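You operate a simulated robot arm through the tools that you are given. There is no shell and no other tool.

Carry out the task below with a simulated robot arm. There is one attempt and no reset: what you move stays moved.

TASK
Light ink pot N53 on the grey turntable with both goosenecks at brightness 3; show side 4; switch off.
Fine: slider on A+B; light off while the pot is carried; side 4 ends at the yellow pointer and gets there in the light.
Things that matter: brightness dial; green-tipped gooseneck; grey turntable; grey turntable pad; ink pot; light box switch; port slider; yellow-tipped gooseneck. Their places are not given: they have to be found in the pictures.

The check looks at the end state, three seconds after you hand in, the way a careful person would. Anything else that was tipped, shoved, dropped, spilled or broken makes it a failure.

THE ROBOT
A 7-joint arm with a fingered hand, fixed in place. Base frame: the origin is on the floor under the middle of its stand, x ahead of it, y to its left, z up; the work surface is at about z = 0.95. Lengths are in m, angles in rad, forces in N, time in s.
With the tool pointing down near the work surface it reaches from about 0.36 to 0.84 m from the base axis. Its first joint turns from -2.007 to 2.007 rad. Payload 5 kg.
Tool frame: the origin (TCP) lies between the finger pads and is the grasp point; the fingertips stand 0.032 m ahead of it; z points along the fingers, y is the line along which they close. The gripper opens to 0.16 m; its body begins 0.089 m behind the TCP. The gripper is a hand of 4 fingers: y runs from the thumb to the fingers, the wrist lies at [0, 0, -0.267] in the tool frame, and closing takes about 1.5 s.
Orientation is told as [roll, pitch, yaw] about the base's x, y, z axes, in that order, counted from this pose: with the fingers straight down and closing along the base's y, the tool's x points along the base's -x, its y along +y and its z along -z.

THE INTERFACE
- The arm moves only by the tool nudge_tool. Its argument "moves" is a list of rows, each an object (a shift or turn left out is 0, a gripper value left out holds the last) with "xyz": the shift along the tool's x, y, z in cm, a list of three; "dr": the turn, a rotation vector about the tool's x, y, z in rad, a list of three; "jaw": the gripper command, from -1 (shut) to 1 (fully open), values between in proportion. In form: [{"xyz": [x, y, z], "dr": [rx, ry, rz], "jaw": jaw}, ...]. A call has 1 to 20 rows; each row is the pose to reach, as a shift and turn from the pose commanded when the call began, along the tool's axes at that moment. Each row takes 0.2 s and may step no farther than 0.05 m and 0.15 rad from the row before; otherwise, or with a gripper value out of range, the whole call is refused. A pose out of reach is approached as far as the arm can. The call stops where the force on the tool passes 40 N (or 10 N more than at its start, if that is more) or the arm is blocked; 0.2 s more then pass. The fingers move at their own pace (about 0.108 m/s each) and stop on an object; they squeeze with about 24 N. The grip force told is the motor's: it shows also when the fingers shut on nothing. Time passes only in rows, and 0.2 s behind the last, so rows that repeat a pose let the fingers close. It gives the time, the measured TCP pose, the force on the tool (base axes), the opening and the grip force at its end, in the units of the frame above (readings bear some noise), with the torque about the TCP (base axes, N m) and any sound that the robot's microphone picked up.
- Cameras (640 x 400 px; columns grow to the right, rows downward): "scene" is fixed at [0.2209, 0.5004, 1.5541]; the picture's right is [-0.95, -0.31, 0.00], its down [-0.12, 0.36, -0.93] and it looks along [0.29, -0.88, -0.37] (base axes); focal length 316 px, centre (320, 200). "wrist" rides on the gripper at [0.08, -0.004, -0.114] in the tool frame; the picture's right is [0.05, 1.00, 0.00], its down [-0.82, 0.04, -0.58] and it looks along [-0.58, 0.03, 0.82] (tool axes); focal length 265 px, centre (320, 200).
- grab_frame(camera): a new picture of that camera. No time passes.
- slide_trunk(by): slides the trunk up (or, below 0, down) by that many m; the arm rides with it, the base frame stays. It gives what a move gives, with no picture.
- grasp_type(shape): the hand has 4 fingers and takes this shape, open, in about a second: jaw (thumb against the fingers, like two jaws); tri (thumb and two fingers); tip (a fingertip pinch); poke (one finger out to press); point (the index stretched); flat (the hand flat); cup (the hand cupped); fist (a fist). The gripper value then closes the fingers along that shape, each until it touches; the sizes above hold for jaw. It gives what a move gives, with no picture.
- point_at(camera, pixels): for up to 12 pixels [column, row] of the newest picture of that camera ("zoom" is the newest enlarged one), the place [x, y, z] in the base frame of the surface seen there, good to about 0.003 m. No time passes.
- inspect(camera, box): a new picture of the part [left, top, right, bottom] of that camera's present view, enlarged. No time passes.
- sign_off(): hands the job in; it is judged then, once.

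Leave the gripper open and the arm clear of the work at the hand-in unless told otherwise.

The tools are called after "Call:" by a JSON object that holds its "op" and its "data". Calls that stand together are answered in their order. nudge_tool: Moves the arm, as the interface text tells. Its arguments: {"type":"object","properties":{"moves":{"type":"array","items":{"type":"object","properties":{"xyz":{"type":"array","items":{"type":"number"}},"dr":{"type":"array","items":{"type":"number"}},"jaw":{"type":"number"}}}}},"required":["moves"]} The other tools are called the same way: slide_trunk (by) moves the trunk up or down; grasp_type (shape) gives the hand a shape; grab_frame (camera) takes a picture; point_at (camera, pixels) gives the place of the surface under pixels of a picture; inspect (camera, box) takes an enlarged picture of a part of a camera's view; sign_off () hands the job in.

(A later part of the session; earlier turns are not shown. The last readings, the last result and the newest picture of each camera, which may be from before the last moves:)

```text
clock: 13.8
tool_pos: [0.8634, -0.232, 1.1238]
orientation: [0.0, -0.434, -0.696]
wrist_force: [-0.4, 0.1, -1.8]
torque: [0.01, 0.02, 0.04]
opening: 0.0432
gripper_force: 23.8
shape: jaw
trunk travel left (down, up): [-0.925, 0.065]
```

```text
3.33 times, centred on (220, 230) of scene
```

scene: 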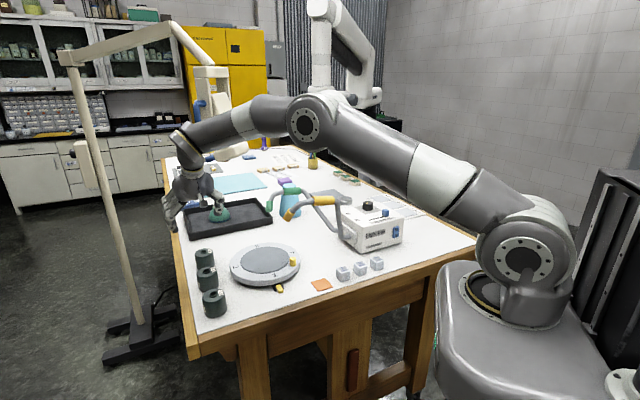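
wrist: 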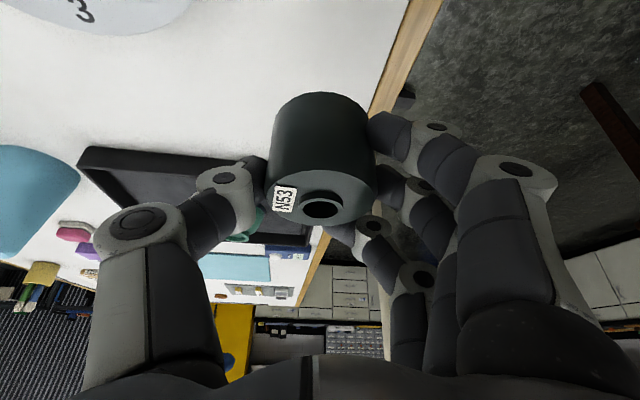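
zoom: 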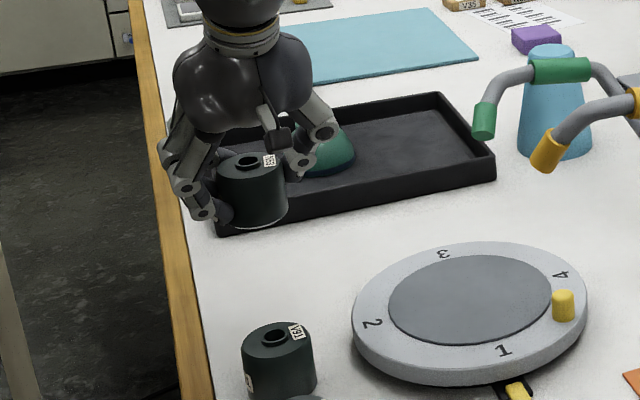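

The pot is up and level. Now, with the light off, I turn the hand 75° about the vertical while moving toward (0.74, -0.17), so the hand will lean away from the goosenecks.

Call:
{"op": "nudge_tool", "data": {"moves": [{"xyz": [1.22, -0.315, -0.567], "dr": [0.0553, 0, 0.1189], "jaw": -1}, {"xyz": [2.44, -0.63, -1.134], "dr": [0.1105, 0, 0.2378], "jaw": -1}, {"xyz": [3.66, -0.945, -1.701], "dr": [0.1658, 0, 0.3566], "jaw": -1}, {"xyz": [4.88, -1.26, -2.268], "dr": [0.221, 0, 0.4755], "jaw": -1}, {"xyz": [6.1, -1.575, -2.835], "dr": [0.2763, 0, 0.5944], "jaw": -1}, {"xyz": [7.31, -1.89, -3.4], "dr": [0.3316, 0, 0.7133], "jaw": -1}, {"xyz": [8.53, -2.2, -3.97], "dr": [0.3868, 0, 0.8322], "jaw": -1}, {"xyz": [9.75, -2.52, -4.54], "dr": [0.4421, 0, 0.951], "jaw": -1}, {"xyz": [10.97, -2.83, -5.1], "dr": [0.4973, 0, 1.0699], "jaw": -1}, {"xyz": [12.19, -3.15, -5.67], "dr": [0.5526, 0, 1.1888], "jaw": -1}, {"xyz": [12.19, -3.15, -5.67], "dr": [0.5526, 0, 1.1888], "jaw": -1}]}}

Call:
{"op": "grab_frame", "data": {"camera": "wrist"}}

Call:
{"op": "grab_frame", "data": {"camera": "scene"}}

```text
clock: 16.2
tool_pos: [0.7407, -0.1735, 1.1233]
orientation: [0.001, -0.434, -2.007]
wrist_force: [0.1, 0.0, -1.8]
torque: [0.0, -0.02, -0.01]
opening: 0.0431
gripper_force: 23.8
shape: jaw
trunk travel left (down, up): [-0.925, 0.065]
```

```text
taken
```

wrist: 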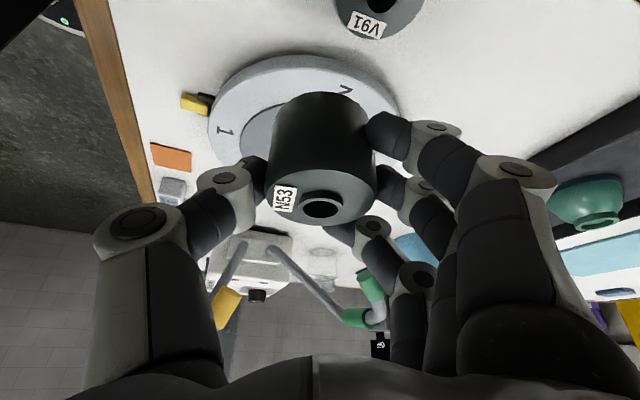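

```text
taken
```

scene: 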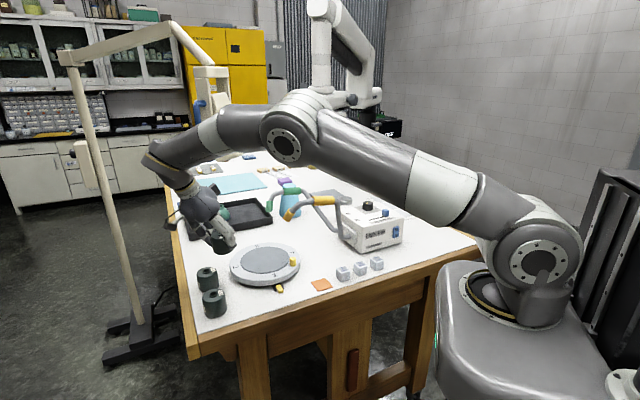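

The pot is level in the hand, leaning away from the goosenecks. I slide in over the pad to (0.671, -0.289), sinking to pot bottom ≈ 1.003 (2 cm above the pad).

Call:
{"op": "nudge_tool", "data": {"moves": [{"xyz": [-1.18, -0.18, 1.44], "jaw": -1}, {"xyz": [-2.36, -0.36, 2.88], "jaw": -1}, {"xyz": [-3.54, -0.54, 4.33], "jaw": -1}, {"xyz": [-4.72, -0.72, 5.77], "jaw": -1}, {"xyz": [-5.9, -0.9, 7.21], "jaw": -1}, {"xyz": [-7.08, -1.08, 8.65], "jaw": -1}, {"xyz": [-8.26, -1.26, 10.1], "jaw": -1}, {"xyz": [-9.44, -1.44, 11.54], "jaw": -1}, {"xyz": [-9.44, -1.44, 11.54], "jaw": -1}]}}

Call:
{"op": "grab_frame", "data": {"camera": "wrist"}}

Call:
{"op": "inspect", "data": {"camera": "scene", "box": [190, 170, 350, 300]}}

```text
clock: 18.2
tool_pos: [0.6713, -0.2863, 1.0589]
orientation: [0.002, -0.433, -2.005]
wrist_force: [-0.5, 0.2, -1.1]
torque: [-0.03, 0.0, 0.0]
opening: 0.0433
gripper_force: 24.0
shape: jaw
trunk travel left (down, up): [-0.925, 0.065]
```

```text
taken
```

wrist: 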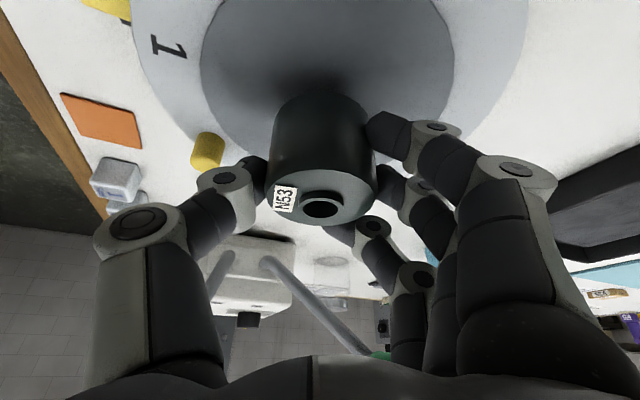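

```text
3.08 times, centred on (270, 235) of scene
```

zoom: 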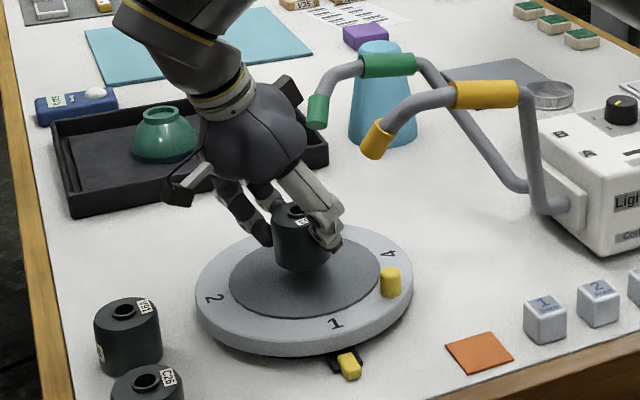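

Over the pad, clear of both goosenecks. I lower 1.85 cm in small steps to set the pot down.

Call:
{"op": "nudge_tool", "data": {"moves": [{"xyz": [0.0, 0.11, 0.35], "jaw": -1}, {"xyz": [0.2, 0.11, 0.8], "jaw": -1}, {"xyz": [0.35, 0.11, 1.2], "jaw": -1}, {"xyz": [0.47, 0.11, 1.5], "jaw": -1}, {"xyz": [0.57, 0.11, 1.78], "jaw": -1}, {"xyz": [0.57, 0.11, 1.78], "jaw": -1}]}}

Call:
{"op": "grab_frame", "data": {"camera": "wrist"}}

Call:
{"op": "inspect", "data": {"camera": "scene", "box": [220, 220, 310, 300]}}

```text
clock: 19.6
tool_pos: [0.6703, -0.2897, 1.0406]
orientation: [0.002, -0.435, -2.009]
wrist_force: [0.3, 0.4, -1.2]
torque: [0.01, 0.02, 0.01]
opening: 0.043
gripper_force: 23.9
shape: jaw
trunk travel left (down, up): [-0.925, 0.065]
```

```text
taken
```

wrist: 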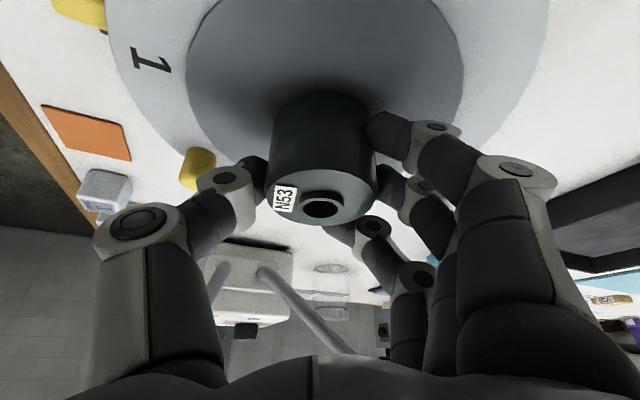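

```text
5.00 times, centred on (265, 260) of scene
```

zoom: 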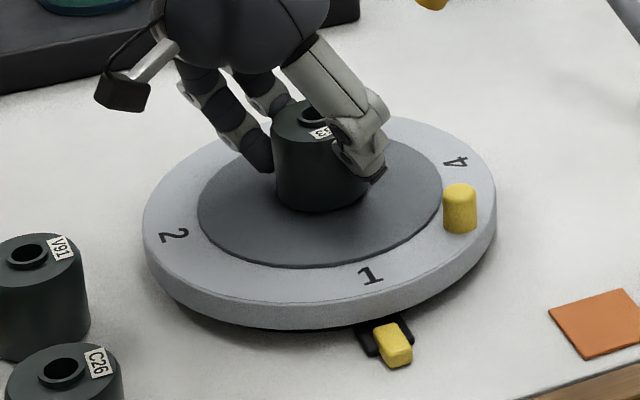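

The force still reads about the pot's weight (-1.2 N), so it may hang a millimetre above. I lower 2 mm more.

Call:
{"op": "nudge_tool", "data": {"moves": [{"xyz": [0.04, 0, 0.09], "jaw": -1}, {"xyz": [0.085, 0, 0.18], "jaw": -1}, {"xyz": [0.085, 0, 0.18], "jaw": -1}]}}

```text
clock: 20.4
tool_pos: [0.6716, -0.2901, 1.0387]
orientation: [0.004, -0.434, -2.007]
wrist_force: [-0.5, -0.8, 5.5]
torque: [0.11, -0.06, 0.04]
opening: 0.0435
gripper_force: 23.9
shape: jaw
trunk travel left (down, up): [-0.925, 0.065]
```

The pot touches the pad (+5.5 N). I open the jaws to about 0.10 m.

Call:
{"op": "nudge_tool", "data": {"moves": [{"jaw": -0.3}, {"jaw": -0.1}, {"jaw": 0.1}, {"jaw": 0.25}, {"jaw": 0.25}, {"jaw": 0.25}]}}

Call:
{"op": "grab_frame", "data": {"camera": "wrist"}}

Call:
{"op": "inspect", "data": {"camera": "scene", "box": [220, 200, 310, 300]}}

```text
clock: 21.8
tool_pos: [0.6722, -0.2904, 1.0384]
orientation: [0.001, -0.436, -2.007]
wrist_force: [-0.4, -0.4, 0.1]
torque: [-0.01, -0.01, -0.03]
opening: 0.0993
gripper_force: 0.1
shape: jaw
trunk travel left (down, up): [-0.925, 0.065]
```

```text
taken
```

wrist: 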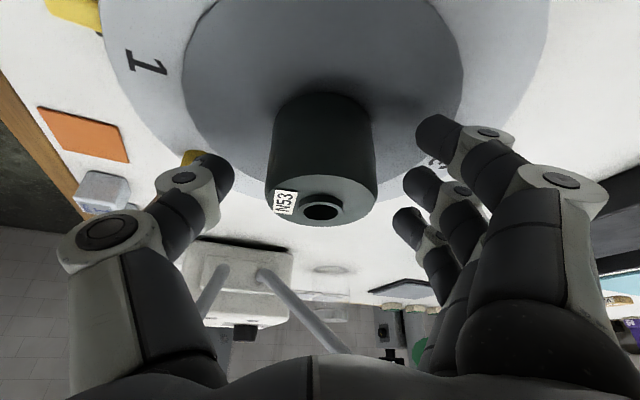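

```text
4.00 times, centred on (265, 250) of scene
```

zoom: 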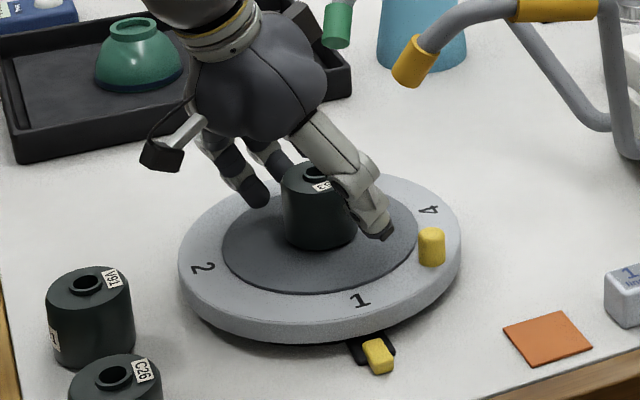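

The pot stands free on the pad (hole at (321,211)). I back the hand out along its own axis, away from the goosenecks, then raise it.

Call:
{"op": "nudge_tool", "data": {"moves": [{"xyz": [0, 0, -2], "jaw": 0.25}, {"xyz": [0, 0, -4.5], "jaw": 0.25}, {"xyz": [0, 0, -7.5], "jaw": 0.25}, {"xyz": [0, 0, -11], "jaw": 0.25}, {"xyz": [0, 0, -15], "jaw": 0.25}, {"xyz": [-1.7, 0, -18.6], "jaw": 0.25}, {"xyz": [-3.4, 0, -22.2], "jaw": 0.25}, {"xyz": [-5.1, 0, -25.8], "jaw": 0.25}, {"xyz": [-5.1, 0, -25.8], "jaw": 0.25}]}}

Call:
{"op": "grab_frame", "data": {"camera": "wrist"}}

Call:
{"op": "grab_frame", "data": {"camera": "scene"}}

Call:
{"op": "inspect", "data": {"camera": "scene", "box": [220, 220, 310, 300]}}

```text
clock: 23.8
tool_pos: [0.6993, -0.2344, 1.2923]
orientation: [-0.001, -0.435, -2.007]
wrist_force: [0.7, 0.1, -0.5]
torque: [0.02, 0.01, 0.01]
opening: 0.0995
gripper_force: 0.0
shape: jaw
trunk travel left (down, up): [-0.925, 0.065]
```

```text
taken
```

wrist: 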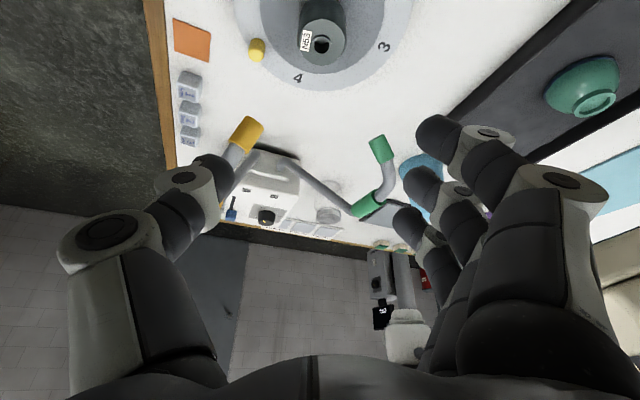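

```text
taken
```

scene: 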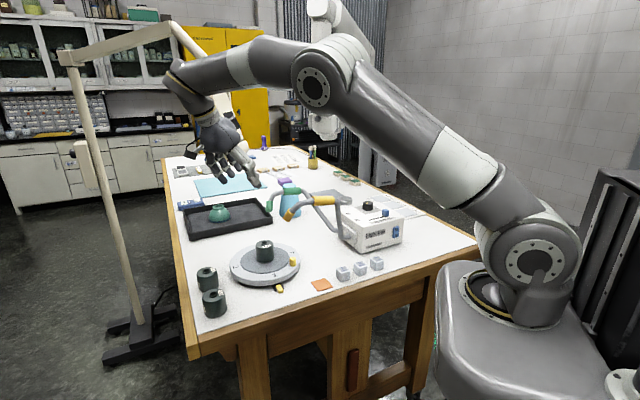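

```text
5.00 times, centred on (265, 260) of scene
```

zoom: 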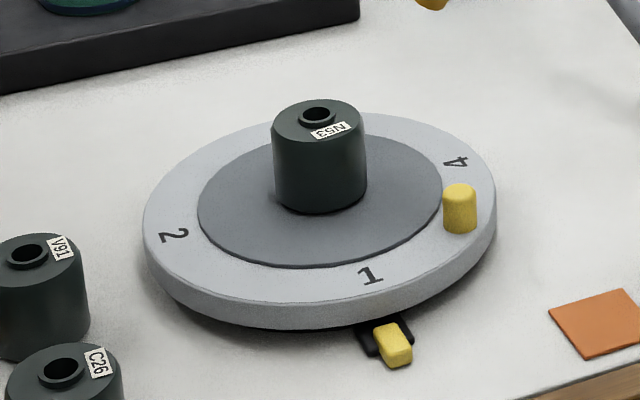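

Pot N53 stands centred on the pad, upright. Next the light box settings. I raise the hand to z≈1.40 while undoing the tilt.

Call:
{"op": "nudge_tool", "data": {"moves": [{"xyz": [-1.16, 0, -2.5], "dr": [0, 0.109, 0], "jaw": 0.25}, {"xyz": [-2.32, 0, -5.0], "dr": [0, 0.218, 0], "jaw": 0.25}, {"xyz": [-3.48, 0, -7.5], "dr": [0, 0.326, 0], "jaw": 0.25}, {"xyz": [-4.64, 0, -9.97], "dr": [0, 0.435, 0], "jaw": 0.25}, {"xyz": [-4.64, 0, -9.97], "dr": [0, 0.435, 0], "jaw": 0.25}]}}

```text
clock: 25.0
tool_pos: [0.6991, -0.2322, 1.4033]
orientation: [0.001, -0.001, -2.005]
wrist_force: [-0.9, -0.1, 0.2]
torque: [-0.01, -0.02, -0.04]
opening: 0.0996
gripper_force: 0.1
shape: jaw
trunk travel left (down, up): [-0.925, 0.065]
```

The hand is vertical at z=1.40. I now fly over to above the light box (≈0.33, -0.56), turning back 1.22 rad so the closing line runs along the slider slot.

Call:
{"op": "nudge_tool", "data": {"moves": [{"xyz": [-3.86, -1.66, 0], "dr": [0, 0, -0.102], "jaw": 0.25}, {"xyz": [-7.72, -3.31, 0], "dr": [0, 0, -0.204], "jaw": 0.25}, {"xyz": [-11.58, -4.97, 0], "dr": [0, 0, -0.306], "jaw": 0.25}, {"xyz": [-15.45, -6.63, 0], "dr": [0, 0, -0.407], "jaw": 0.25}, {"xyz": [-19.3, -8.28, 0], "dr": [0, 0, -0.509], "jaw": 0.25}, {"xyz": [-23.2, -9.94, 0], "dr": [0, 0, -0.611], "jaw": 0.25}, {"xyz": [-27.0, -11.6, 0], "dr": [0, 0, -0.713], "jaw": 0.25}, {"xyz": [-30.9, -13.25, 0], "dr": [0, 0, -0.815], "jaw": 0.25}, {"xyz": [-34.75, -14.9, 0], "dr": [0, 0, -0.916], "jaw": 0.25}, {"xyz": [-38.6, -16.6, 0], "dr": [0, 0, -1.018], "jaw": 0.25}, {"xyz": [-42.5, -18.2, 0], "dr": [0, 0, -1.12], "jaw": 0.25}, {"xyz": [-46.3, -19.9, 0], "dr": [0, 0, -1.222], "jaw": 0.25}, {"xyz": [-46.3, -19.9, 0], "dr": [0, 0, -1.222], "jaw": 0.25}]}}

Call:
{"op": "grab_frame", "data": {"camera": "wrist"}}

Call:
{"op": "grab_frame", "data": {"camera": "scene"}}

```text
clock: 27.8
tool_pos: [0.3254, -0.5672, 1.407]
orientation: [0.0, -0.001, -0.782]
wrist_force: [0.2, 0.4, -0.4]
torque: [0.01, 0.04, 0.0]
opening: 0.0997
gripper_force: 0.1
shape: jaw
trunk travel left (down, up): [-0.925, 0.065]
```

```text
taken
```

wrist: 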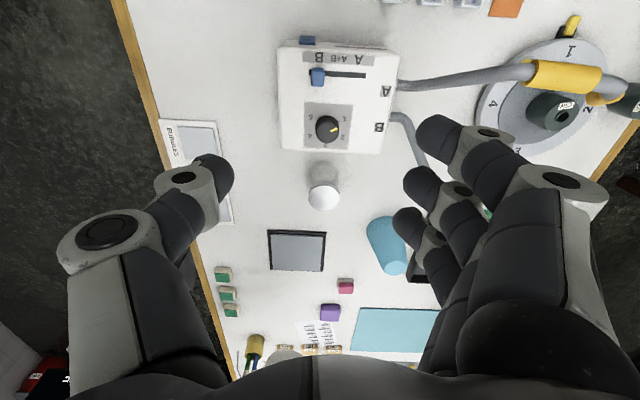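

```text
taken
```

scene: 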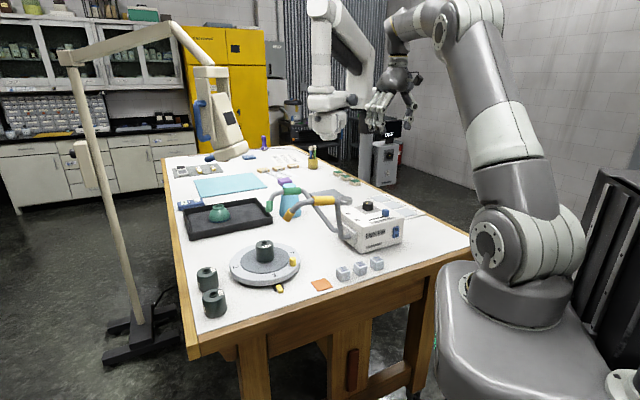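

The light box is seen squarely from above. I zoom in and measure the dial, slider and gooseneck tubes again.

Call:
{"op": "inspect", "data": {"camera": "wrist", "box": [270, 30, 410, 160]}}

Call:
{"op": "inspect", "data": {"camera": "wrist", "box": [295, 95, 360, 155]}}

Call:
{"op": "point_at", "data": {"camera": "zoom", "pixels": [[240, 220], [290, 220], [325, 190], [380, 220], [308, 240], [310, 150], [340, 240], [355, 225], [390, 130], [420, 230], [150, 150], [150, 240]]}}

Call:
{"op": "inspect", "data": {"camera": "wrist", "box": [290, 45, 380, 105]}}

Call:
{"op": "point_at", "data": {"camera": "zoom", "pixels": [[160, 150], [230, 150], [160, 230], [230, 225], [195, 185], [195, 155], [530, 205], [250, 205], [350, 100], [200, 90], [490, 100], [390, 205]]}}

```text
3.08 times, centred on (340, 95) of wrist
```

zoom: 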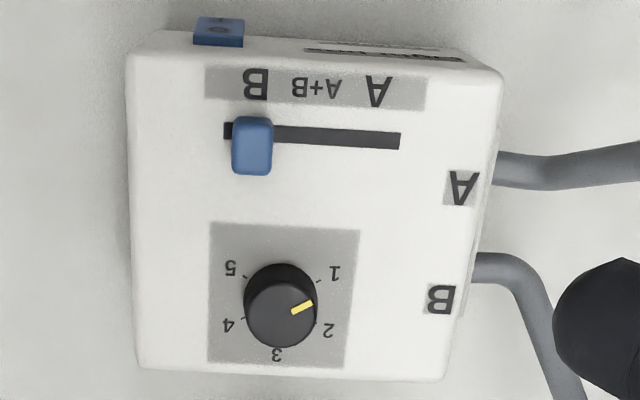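

```text
6.67 times, centred on (328, 125) of wrist
```

zoom: 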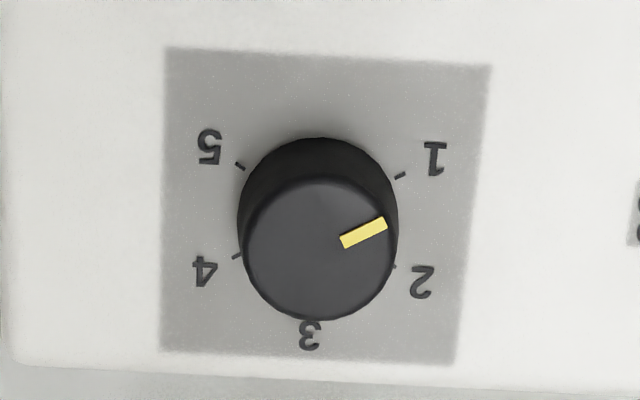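

```text
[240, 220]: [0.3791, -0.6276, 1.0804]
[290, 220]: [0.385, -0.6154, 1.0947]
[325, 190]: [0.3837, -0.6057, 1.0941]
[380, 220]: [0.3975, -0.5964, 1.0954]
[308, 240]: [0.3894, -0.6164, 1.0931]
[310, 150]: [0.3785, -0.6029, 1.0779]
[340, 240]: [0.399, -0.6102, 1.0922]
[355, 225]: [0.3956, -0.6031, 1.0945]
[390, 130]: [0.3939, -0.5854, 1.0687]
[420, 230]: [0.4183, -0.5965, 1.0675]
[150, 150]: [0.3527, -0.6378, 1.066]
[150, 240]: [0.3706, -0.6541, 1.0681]
```

```text
6.67 times, centred on (335, 75) of wrist
```

zoom: 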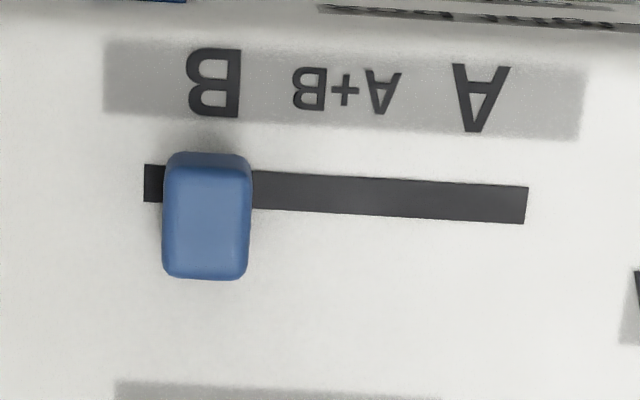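

```text
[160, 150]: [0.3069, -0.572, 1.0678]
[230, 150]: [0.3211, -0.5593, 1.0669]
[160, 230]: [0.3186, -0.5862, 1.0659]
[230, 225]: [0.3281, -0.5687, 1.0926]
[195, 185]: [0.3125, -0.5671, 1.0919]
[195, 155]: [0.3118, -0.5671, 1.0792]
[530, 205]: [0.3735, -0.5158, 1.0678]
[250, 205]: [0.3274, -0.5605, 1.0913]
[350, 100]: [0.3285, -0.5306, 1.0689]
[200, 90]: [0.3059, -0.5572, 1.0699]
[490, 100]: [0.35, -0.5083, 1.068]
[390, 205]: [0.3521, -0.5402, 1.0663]
```

Slider knob (≈2 cm wide) sits at B; A+B is about 2.85 cm along the slot toward A. Dial mark points at 1. For these small parts I try the fingertip pinch and look at its geometry.

Call:
{"op": "grasp_type", "data": {"shape": "tip"}}

Call:
{"op": "grab_frame", "data": {"camera": "wrist"}}

Call:
{"op": "inspect", "data": {"camera": "scene", "box": [340, 40, 440, 160]}}

```text
clock: 28.7
tool_pos: [0.3245, -0.5685, 1.4065]
orientation: [-0.001, -0.001, -0.784]
wrist_force: [0.2, -0.7, 0.9]
torque: [0.03, -0.02, 0.02]
opening: 0.1597
gripper_force: 0.0
shape: tip
trunk travel left (down, up): [-0.925, 0.065]
```

```text
taken
```

wrist: 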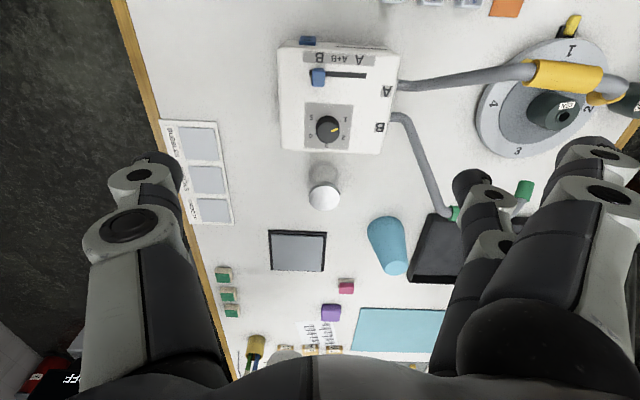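

```text
3.33 times, centred on (390, 100) of scene
```

zoom: 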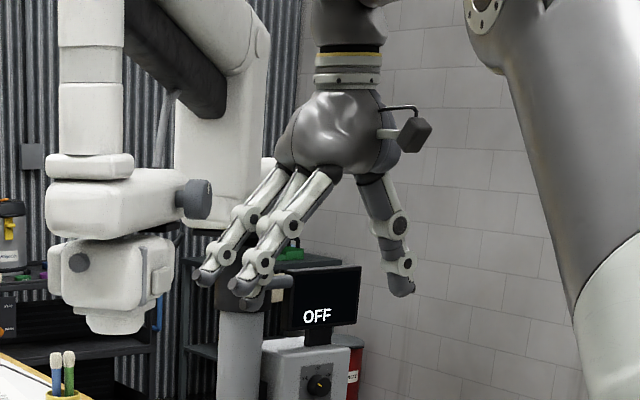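

In tip shape two or three fingers remain on the right. I close to about 0.05 m in free air to see where the tips meet.

Call:
{"op": "nudge_tool", "data": {"moves": [{"jaw": -0.4}, {"jaw": -0.4}, {"jaw": -0.4}, {"jaw": -0.4}, {"jaw": -0.4}]}}

Call:
{"op": "grab_frame", "data": {"camera": "wrist"}}

Call:
{"op": "inspect", "data": {"camera": "scene", "box": [340, 40, 440, 160]}}

```text
clock: 29.9
tool_pos: [0.3252, -0.5689, 1.4075]
orientation: [-0.001, -0.003, -0.784]
wrist_force: [0.3, 0.4, -0.1]
torque: [-0.01, 0.02, -0.02]
opening: 0.0488
gripper_force: 0.1
shape: tip
trunk travel left (down, up): [-0.925, 0.065]
```

```text
taken
```

wrist: 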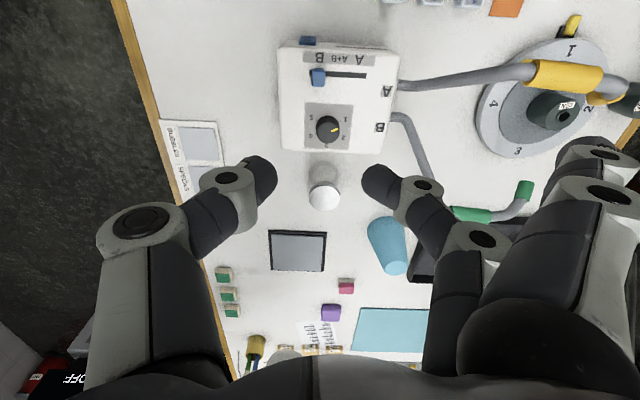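

```text
3.33 times, centred on (390, 100) of scene
```

zoom: 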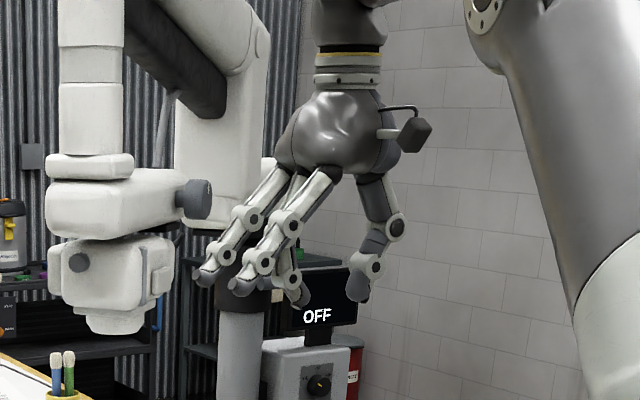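

In tip shape only thumb and one finger close; two fingers stay out. I measure fingertip positions and the gooseneck tubes to judge clearances.

Call:
{"op": "point_at", "data": {"camera": "wrist", "pixels": [[265, 172], [255, 165], [372, 180], [385, 172], [590, 148], [575, 160], [465, 185], [475, 180], [500, 240], [480, 190], [230, 180], [420, 185]]}}

Call:
{"op": "point_at", "data": {"camera": "wrist", "pixels": [[400, 86], [430, 83], [470, 79], [510, 72], [540, 75], [590, 82], [395, 118], [410, 122], [418, 145], [425, 165], [322, 195], [322, 165]]}}

Call:
{"op": "inspect", "data": {"camera": "scene", "box": [310, 180, 420, 260]}}

```text
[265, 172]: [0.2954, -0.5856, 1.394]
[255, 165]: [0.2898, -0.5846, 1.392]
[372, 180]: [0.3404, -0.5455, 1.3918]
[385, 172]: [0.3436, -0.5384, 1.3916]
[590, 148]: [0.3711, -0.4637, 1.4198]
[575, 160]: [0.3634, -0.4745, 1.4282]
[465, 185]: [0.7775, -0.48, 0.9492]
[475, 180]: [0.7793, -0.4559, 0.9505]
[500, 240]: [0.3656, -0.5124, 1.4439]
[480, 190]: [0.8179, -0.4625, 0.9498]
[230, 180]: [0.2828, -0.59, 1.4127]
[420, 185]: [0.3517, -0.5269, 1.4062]
```

```text
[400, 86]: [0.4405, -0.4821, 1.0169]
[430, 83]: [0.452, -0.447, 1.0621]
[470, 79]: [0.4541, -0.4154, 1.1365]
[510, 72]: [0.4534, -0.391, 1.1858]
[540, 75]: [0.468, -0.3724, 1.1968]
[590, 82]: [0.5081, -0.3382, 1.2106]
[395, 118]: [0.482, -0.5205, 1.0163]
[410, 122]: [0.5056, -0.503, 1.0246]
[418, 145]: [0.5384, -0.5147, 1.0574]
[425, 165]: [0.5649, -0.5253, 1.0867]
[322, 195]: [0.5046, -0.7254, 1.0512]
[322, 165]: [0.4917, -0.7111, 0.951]
```

```text
5.00 times, centred on (365, 220) of scene
```

zoom: 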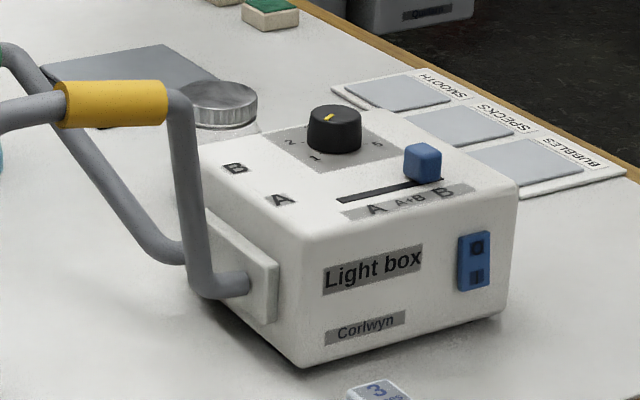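

Clearances are fine: outer fingers stay ~1.5 cm higher than the pinch tips, yellow tube ≥4 cm away. I descend over the slider knob to z≈1.18 and look again.

Call:
{"op": "nudge_tool", "data": {"moves": [{"xyz": [0, -0.1, 4.5]}, {"xyz": [0, -0.2, 9.0]}, {"xyz": [0, -0.25, 13.5]}, {"xyz": [0, -0.25, 18.0]}, {"xyz": [0, -0.25, 22.5]}, {"xyz": [0, -0.25, 22.5]}]}}

Call:
{"op": "grab_frame", "data": {"camera": "wrist"}}

Call:
{"op": "inspect", "data": {"camera": "scene", "box": [310, 140, 430, 260]}}

```text
clock: 31.3
tool_pos: [0.3198, -0.5679, 1.1834]
orientation: [0.0, -0.004, -0.783]
wrist_force: [-0.9, 0.3, 0.2]
torque: [0.0, -0.01, 0.01]
opening: 0.0482
gripper_force: 0.1
shape: tip
trunk travel left (down, up): [-0.925, 0.065]
```

```text
taken
```

wrist: 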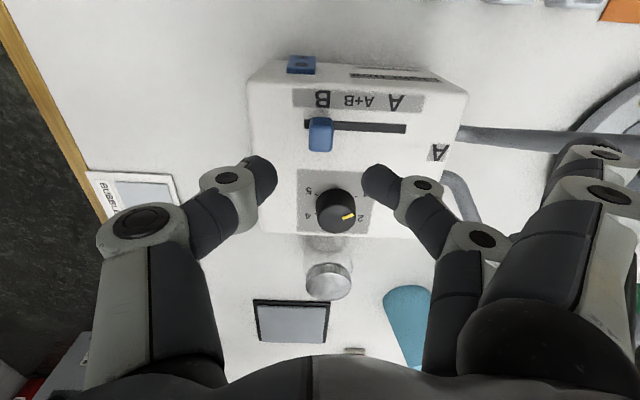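

```text
3.33 times, centred on (370, 200) of scene
```

zoom: 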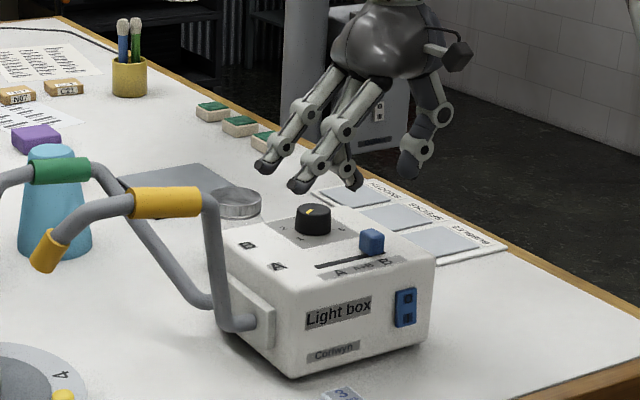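

I measure the knob from this close view.

Call:
{"op": "inspect", "data": {"camera": "wrist", "box": [290, 105, 350, 165]}}

Call:
{"op": "point_at", "data": {"camera": "zoom", "pixels": [[280, 140], [380, 140], [320, 180], [280, 240], [370, 240], [310, 250], [270, 180], [385, 180], [450, 150], [230, 130]]}}

```text
6.67 times, centred on (320, 135) of wrist
```

zoom: 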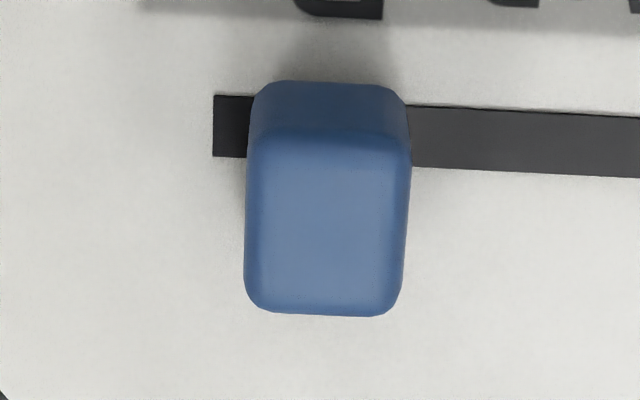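

```text
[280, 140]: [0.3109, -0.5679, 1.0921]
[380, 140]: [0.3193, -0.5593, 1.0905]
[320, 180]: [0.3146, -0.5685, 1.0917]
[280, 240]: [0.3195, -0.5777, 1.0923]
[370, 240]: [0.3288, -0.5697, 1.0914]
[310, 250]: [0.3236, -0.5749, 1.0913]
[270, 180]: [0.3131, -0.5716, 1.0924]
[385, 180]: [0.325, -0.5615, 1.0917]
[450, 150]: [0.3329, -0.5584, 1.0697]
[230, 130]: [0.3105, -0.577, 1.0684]
```

Knob centre ≈ (0.323, -0.572), top z 1.092. I shift 5 mm and descend to TCP z≈1.105 so the tips straddle the knob just above the box top.

Call:
{"op": "nudge_tool", "data": {"moves": [{"xyz": [-0.5, -0.06, 0.5]}, {"xyz": [-0.5, -0.06, 2.5]}, {"xyz": [-0.5, -0.06, 4.5]}, {"xyz": [-0.5, -0.06, 6.2]}, {"xyz": [-0.5, -0.06, 7.8]}, {"xyz": [-0.5, -0.06, 7.8]}]}}

Call:
{"op": "grab_frame", "data": {"camera": "wrist"}}

Call:
{"op": "inspect", "data": {"camera": "scene", "box": [330, 160, 430, 250]}}

```text
clock: 32.7
tool_pos: [0.3247, -0.5748, 1.1028]
orientation: [0.002, -0.003, -0.785]
wrist_force: [0.4, -0.6, 3.2]
torque: [0.02, 0.01, 0.02]
opening: 0.0485
gripper_force: 0.1
shape: tip
trunk travel left (down, up): [-0.925, 0.065]
```

```text
taken
```

wrist: 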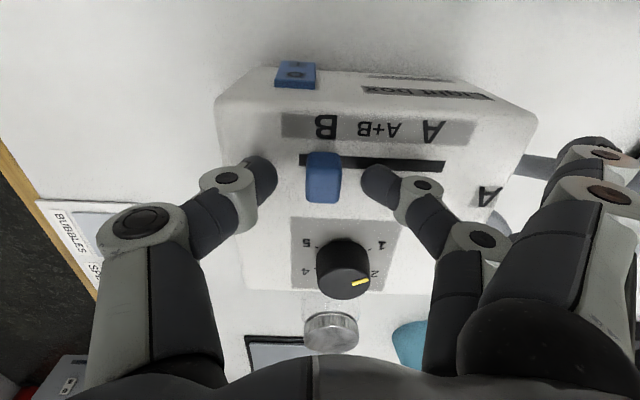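

```text
4.44 times, centred on (380, 205) of scene
```

zoom: 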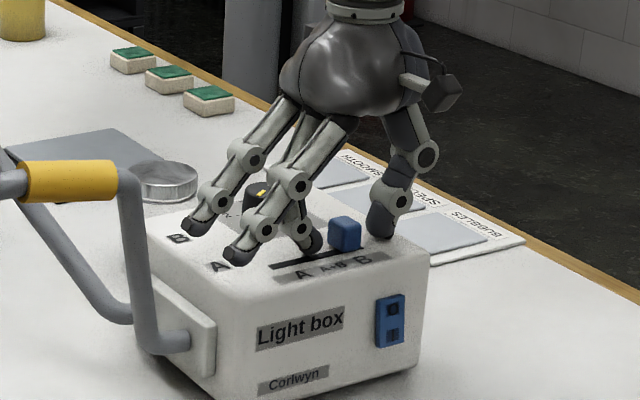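

Knob is between thumb and finger; a light touch (3 N) on the box top. I raise 4 mm and close the pinch.

Call:
{"op": "nudge_tool", "data": {"moves": [{"xyz": [0.1, 0, -0.4]}, {"xyz": [0.1, 0, -0.4], "jaw": -1}, {"xyz": [0.1, 0, -0.4], "jaw": -1}, {"xyz": [0.1, 0, -0.4], "jaw": -1}, {"xyz": [0.1, 0, -0.4], "jaw": -1}, {"xyz": [0.1, 0, -0.4], "jaw": -1}]}}

Call:
{"op": "grab_frame", "data": {"camera": "wrist"}}

Call:
{"op": "inspect", "data": {"camera": "scene", "box": [330, 160, 430, 250]}}

```text
clock: 34.1
tool_pos: [0.3247, -0.5743, 1.1045]
orientation: [-0.001, 0.001, -0.785]
wrist_force: [-1.0, 0.4, -2.8]
torque: [0.07, 0.03, -0.01]
opening: 0.0145
gripper_force: 23.9
shape: tip
trunk travel left (down, up): [-0.925, 0.065]
```

```text
taken
```

wrist: 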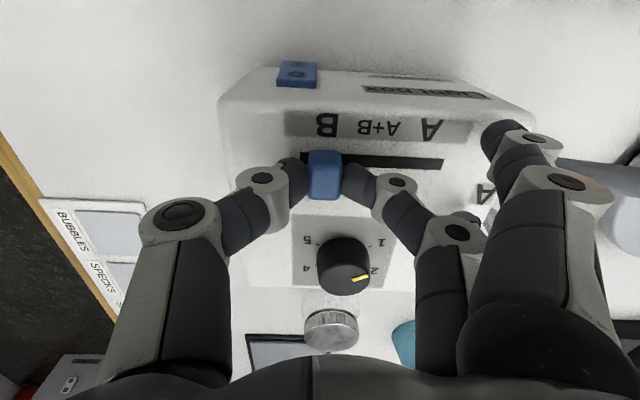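

```text
4.44 times, centred on (380, 205) of scene
```

zoom: 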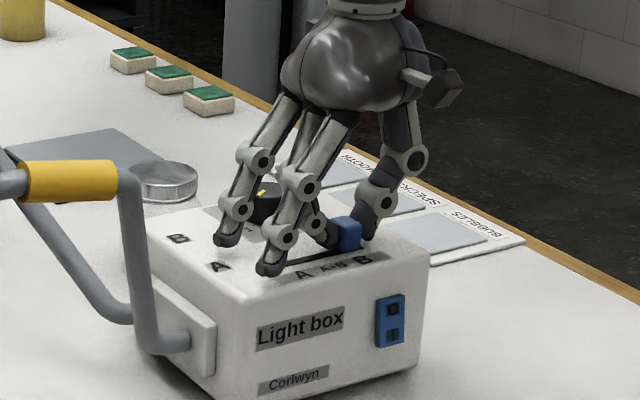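

The pinch holds the knob. I slide it 3.0 cm along the slot toward A (A+B is the middle).

Call:
{"op": "nudge_tool", "data": {"moves": [{"xyz": [0, 0.5, 0], "jaw": -1}, {"xyz": [0, 1.0, 0], "jaw": -1}, {"xyz": [0, 1.5, 0], "jaw": -1}, {"xyz": [0, 2.0, 0], "jaw": -1}, {"xyz": [0, 2.5, 0], "jaw": -1}, {"xyz": [0, 3.0, 0], "jaw": -1}, {"xyz": [0, 3.0, 0], "jaw": -1}]}}

Call:
{"op": "grab_frame", "data": {"camera": "wrist"}}

Call:
{"op": "inspect", "data": {"camera": "wrist", "box": [270, 100, 480, 220]}}

```text
clock: 35.7
tool_pos: [0.3442, -0.5525, 1.1054]
orientation: [-0.001, 0.0, -0.784]
wrist_force: [-0.4, 0.1, -2.7]
torque: [0.02, -0.04, 0.02]
opening: 0.0145
gripper_force: 24.0
shape: tip
trunk travel left (down, up): [-0.925, 0.065]
```

```text
taken
```

wrist: 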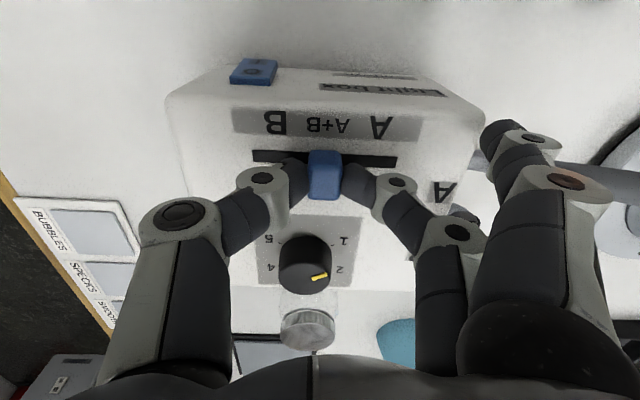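

```text
3.05 times, centred on (375, 160) of wrist
```

zoom: 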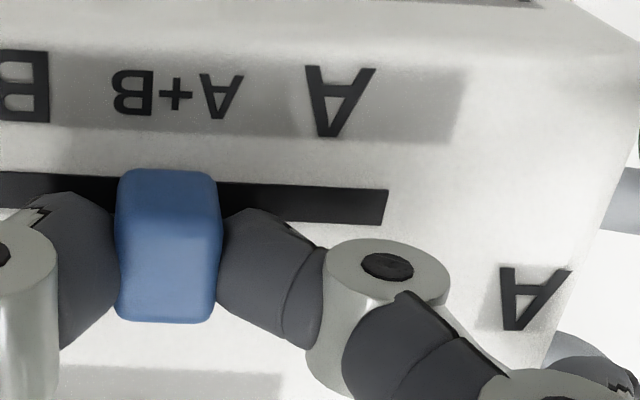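

The knob now stands at the slot's middle under "A+B". I open the pinch and lift straight up.

Call:
{"op": "nudge_tool", "data": {"moves": [{"xyz": [0, 0, 0], "jaw": -0.4}, {"xyz": [0, 0, 0], "jaw": -0.4}, {"xyz": [0, 0, 0], "jaw": -0.4}, {"xyz": [0, 0, -2]}, {"xyz": [0, 0, -5]}, {"xyz": [0, 0, -8]}, {"xyz": [0, 0, -11]}, {"xyz": [0, 0, -11]}]}}

Call:
{"op": "grab_frame", "data": {"camera": "wrist"}}

Call:
{"op": "inspect", "data": {"camera": "wrist", "box": [240, 80, 420, 230]}}

```text
clock: 37.5
tool_pos: [0.3446, -0.5539, 1.213]
orientation: [0.0, -0.001, -0.783]
wrist_force: [0.6, 1.4, 0.0]
torque: [0.04, -0.02, 0.01]
opening: 0.0476
gripper_force: 0.1
shape: tip
trunk travel left (down, up): [-0.925, 0.065]
```

```text
taken
```

wrist: 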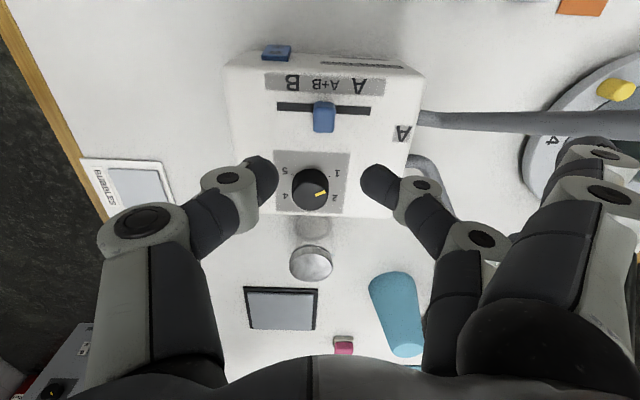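

```text
2.67 times, centred on (330, 155) of wrist
```

zoom: 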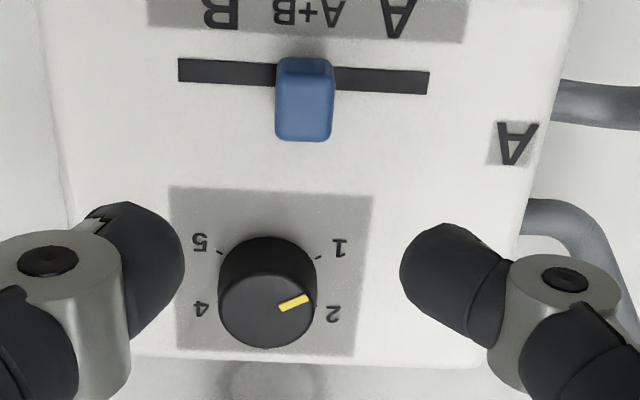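

Slider verified at A+B. Next the dial: I measure its centre from this view.

Call:
{"op": "inspect", "data": {"camera": "wrist", "box": [280, 155, 345, 220]}}

Call:
{"op": "point_at", "data": {"camera": "zoom", "pixels": [[190, 230], [400, 230], [295, 150], [295, 310], [295, 230], [225, 170], [365, 290], [225, 290], [365, 170], [330, 240], [385, 222]]}}

```text
6.15 times, centred on (312, 188) of wrist
```

zoom: 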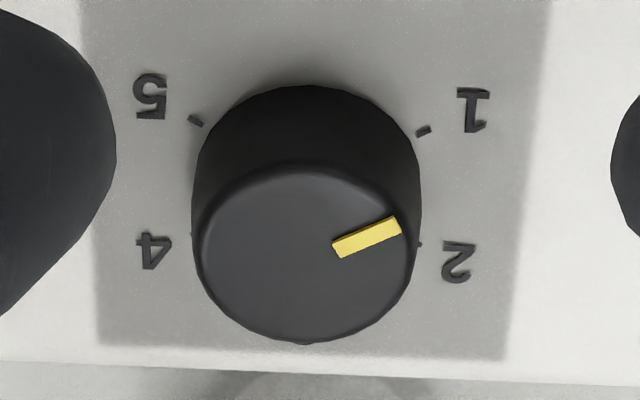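

```text
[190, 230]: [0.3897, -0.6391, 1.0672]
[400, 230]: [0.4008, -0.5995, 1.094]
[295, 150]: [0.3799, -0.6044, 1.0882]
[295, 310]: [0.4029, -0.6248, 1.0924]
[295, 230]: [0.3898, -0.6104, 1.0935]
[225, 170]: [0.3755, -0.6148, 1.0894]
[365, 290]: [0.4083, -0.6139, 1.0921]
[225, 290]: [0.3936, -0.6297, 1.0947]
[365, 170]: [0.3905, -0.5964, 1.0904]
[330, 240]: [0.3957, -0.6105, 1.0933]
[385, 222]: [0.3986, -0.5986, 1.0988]
```

Dial centre ≈ (0.3953, -0.6137), radius ≈ 0.017. I move above it at z≈1.15 with the pinch opened to 0.06.

Call:
{"op": "nudge_tool", "data": {"moves": [{"xyz": [-2.6, -0.2, 0], "jaw": -0.25}, {"xyz": [-5.2, -0.4, 0], "jaw": -0.25}, {"xyz": [-7.8, -0.66, 0.5], "jaw": -0.25}, {"xyz": [-7.8, -0.66, 3.4], "jaw": -0.25}, {"xyz": [-7.8, -0.66, 6.3], "jaw": -0.25}, {"xyz": [-7.8, -0.66, 6.3], "jaw": -0.25}]}}

Call:
{"op": "grab_frame", "data": {"camera": "wrist"}}

Call:
{"op": "inspect", "data": {"camera": "wrist", "box": [240, 80, 400, 230]}}

Call:
{"op": "inspect", "data": {"camera": "scene", "box": [320, 140, 430, 250]}}

```text
clock: 38.9
tool_pos: [0.3935, -0.6117, 1.1538]
orientation: [0.0, -0.002, -0.784]
wrist_force: [-0.5, -0.4, -0.2]
torque: [-0.01, -0.04, 0.02]
opening: 0.0598
gripper_force: 0.0
shape: tip
trunk travel left (down, up): [-0.925, 0.065]
```

```text
taken
```

wrist: 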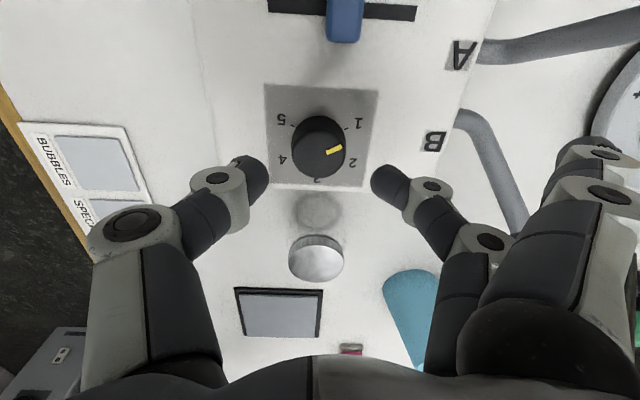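

```text
2.67 times, centred on (320, 155) of wrist
```

zoom: 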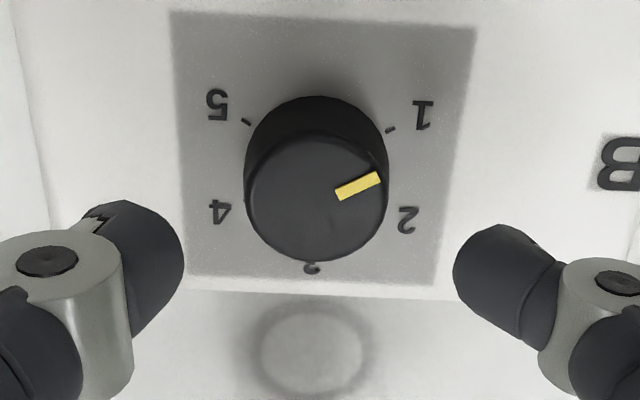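

```text
3.64 times, centred on (375, 195) of scene
```

zoom: 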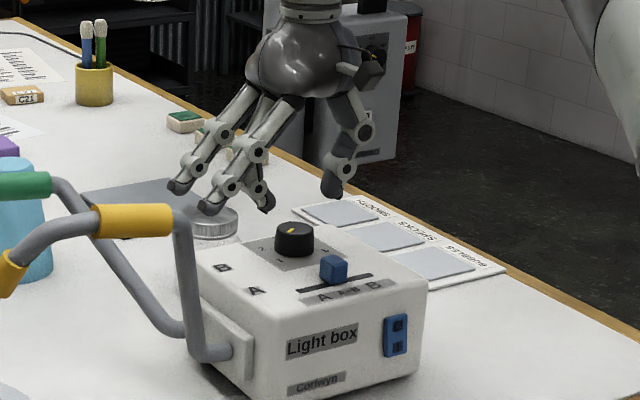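

Aligned within 2 mm. I descend to TCP z≈1.105 around the dial.

Call:
{"op": "nudge_tool", "data": {"moves": [{"xyz": [-0.15, -0.1, 1.0]}, {"xyz": [-0.15, -0.1, 2.0]}, {"xyz": [-0.15, -0.1, 3.0]}, {"xyz": [-0.15, -0.1, 4.0]}, {"xyz": [-0.15, -0.1, 4.8]}, {"xyz": [-0.15, -0.1, 4.8]}]}}

Call:
{"op": "grab_frame", "data": {"camera": "wrist"}}

Call:
{"op": "inspect", "data": {"camera": "scene", "box": [330, 150, 430, 250]}}

```text
clock: 40.3
tool_pos: [0.3956, -0.6137, 1.1053]
orientation: [0.0, -0.001, -0.784]
wrist_force: [-0.4, 0.1, -0.3]
torque: [-0.02, -0.03, -0.01]
opening: 0.0597
gripper_force: 0.1
shape: tip
trunk travel left (down, up): [-0.925, 0.065]
```

```text
taken
```

wrist: 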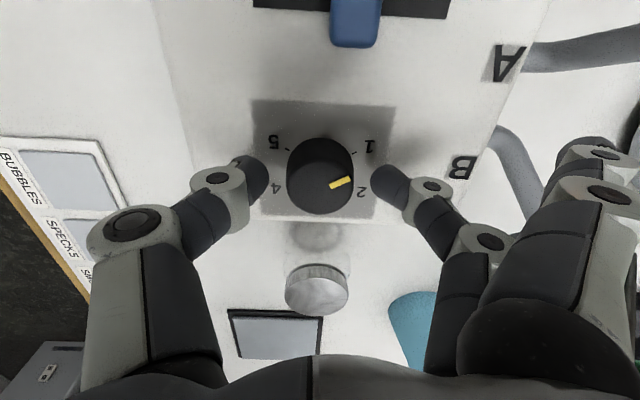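

```text
4.00 times, centred on (380, 200) of scene
```

zoom: 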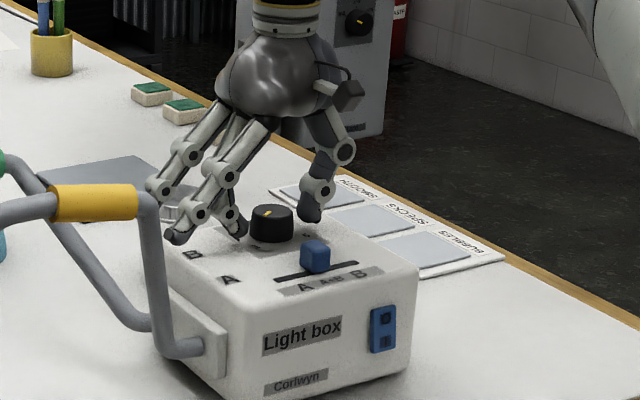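

The dial sits between thumb and finger. I close the pinch on it.

Call:
{"op": "nudge_tool", "data": {"moves": [{"jaw": -0.5}, {"jaw": -0.7}, {"jaw": -1}, {"jaw": -1}, {"jaw": -1}, {"jaw": -1}, {"jaw": -1}]}}

Call:
{"op": "grab_frame", "data": {"camera": "wrist"}}

```text
clock: 41.9
tool_pos: [0.3938, -0.614, 1.106]
orientation: [-0.001, 0.0, -0.784]
wrist_force: [-0.2, 0.7, -1.3]
torque: [0.02, -0.05, -0.08]
opening: 0.0322
gripper_force: 24.0
shape: tip
trunk travel left (down, up): [-0.925, 0.065]
```

```text
taken
```

wrist: 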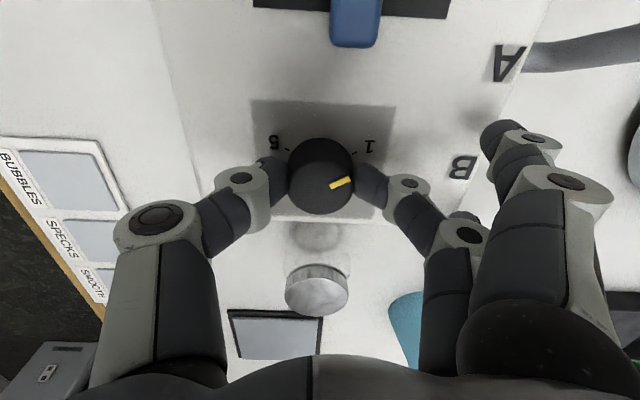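

The dial is held. I turn the hand clockwise (from above) by 1.05 rad, then look.

Call:
{"op": "nudge_tool", "data": {"moves": [{"dr": [0, 0, 0.105], "jaw": -1}, {"dr": [0, 0, 0.21], "jaw": -1}, {"dr": [0, 0, 0.315], "jaw": -1}, {"dr": [0, 0, 0.42], "jaw": -1}, {"dr": [0, 0, 0.525], "jaw": -1}, {"dr": [0, 0, 0.63], "jaw": -1}, {"dr": [0, 0, 0.735], "jaw": -1}, {"dr": [0, 0, 0.84], "jaw": -1}, {"dr": [0, 0, 0.945], "jaw": -1}, {"dr": [0, 0, 1.05], "jaw": -1}, {"dr": [0, 0, 1.05], "jaw": -1}]}}

Call:
{"op": "grab_frame", "data": {"camera": "wrist"}}

Call:
{"op": "inspect", "data": {"camera": "scene", "box": [330, 150, 430, 250]}}

```text
clock: 44.3
tool_pos: [0.3957, -0.6138, 1.104]
orientation: [0.0, -0.003, -1.833]
wrist_force: [2.2, 3.6, 12.7]
torque: [0.03, -0.06, 0.02]
opening: 0.0328
gripper_force: 23.9
shape: tip
trunk travel left (down, up): [-0.925, 0.065]
```

```text
taken
```

wrist: 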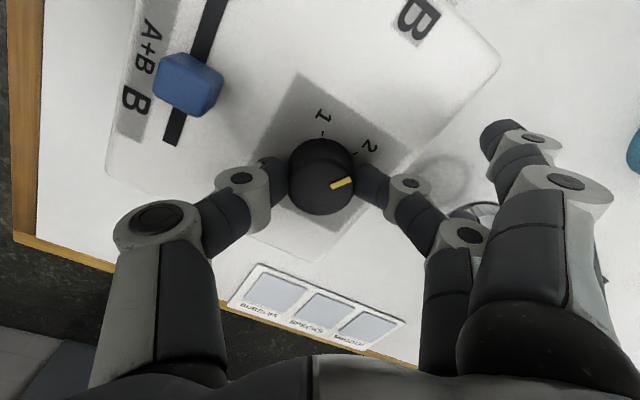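

```text
4.00 times, centred on (380, 200) of scene
```

zoom: 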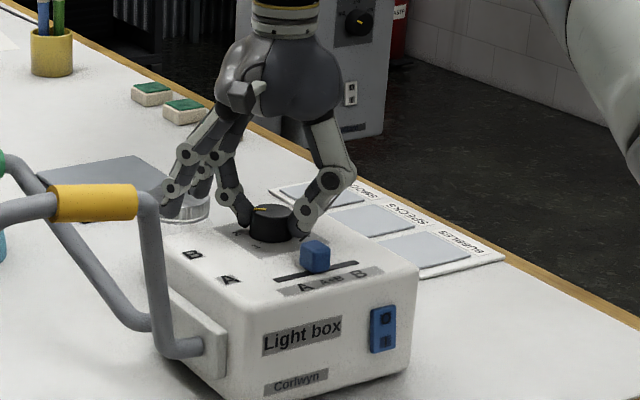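

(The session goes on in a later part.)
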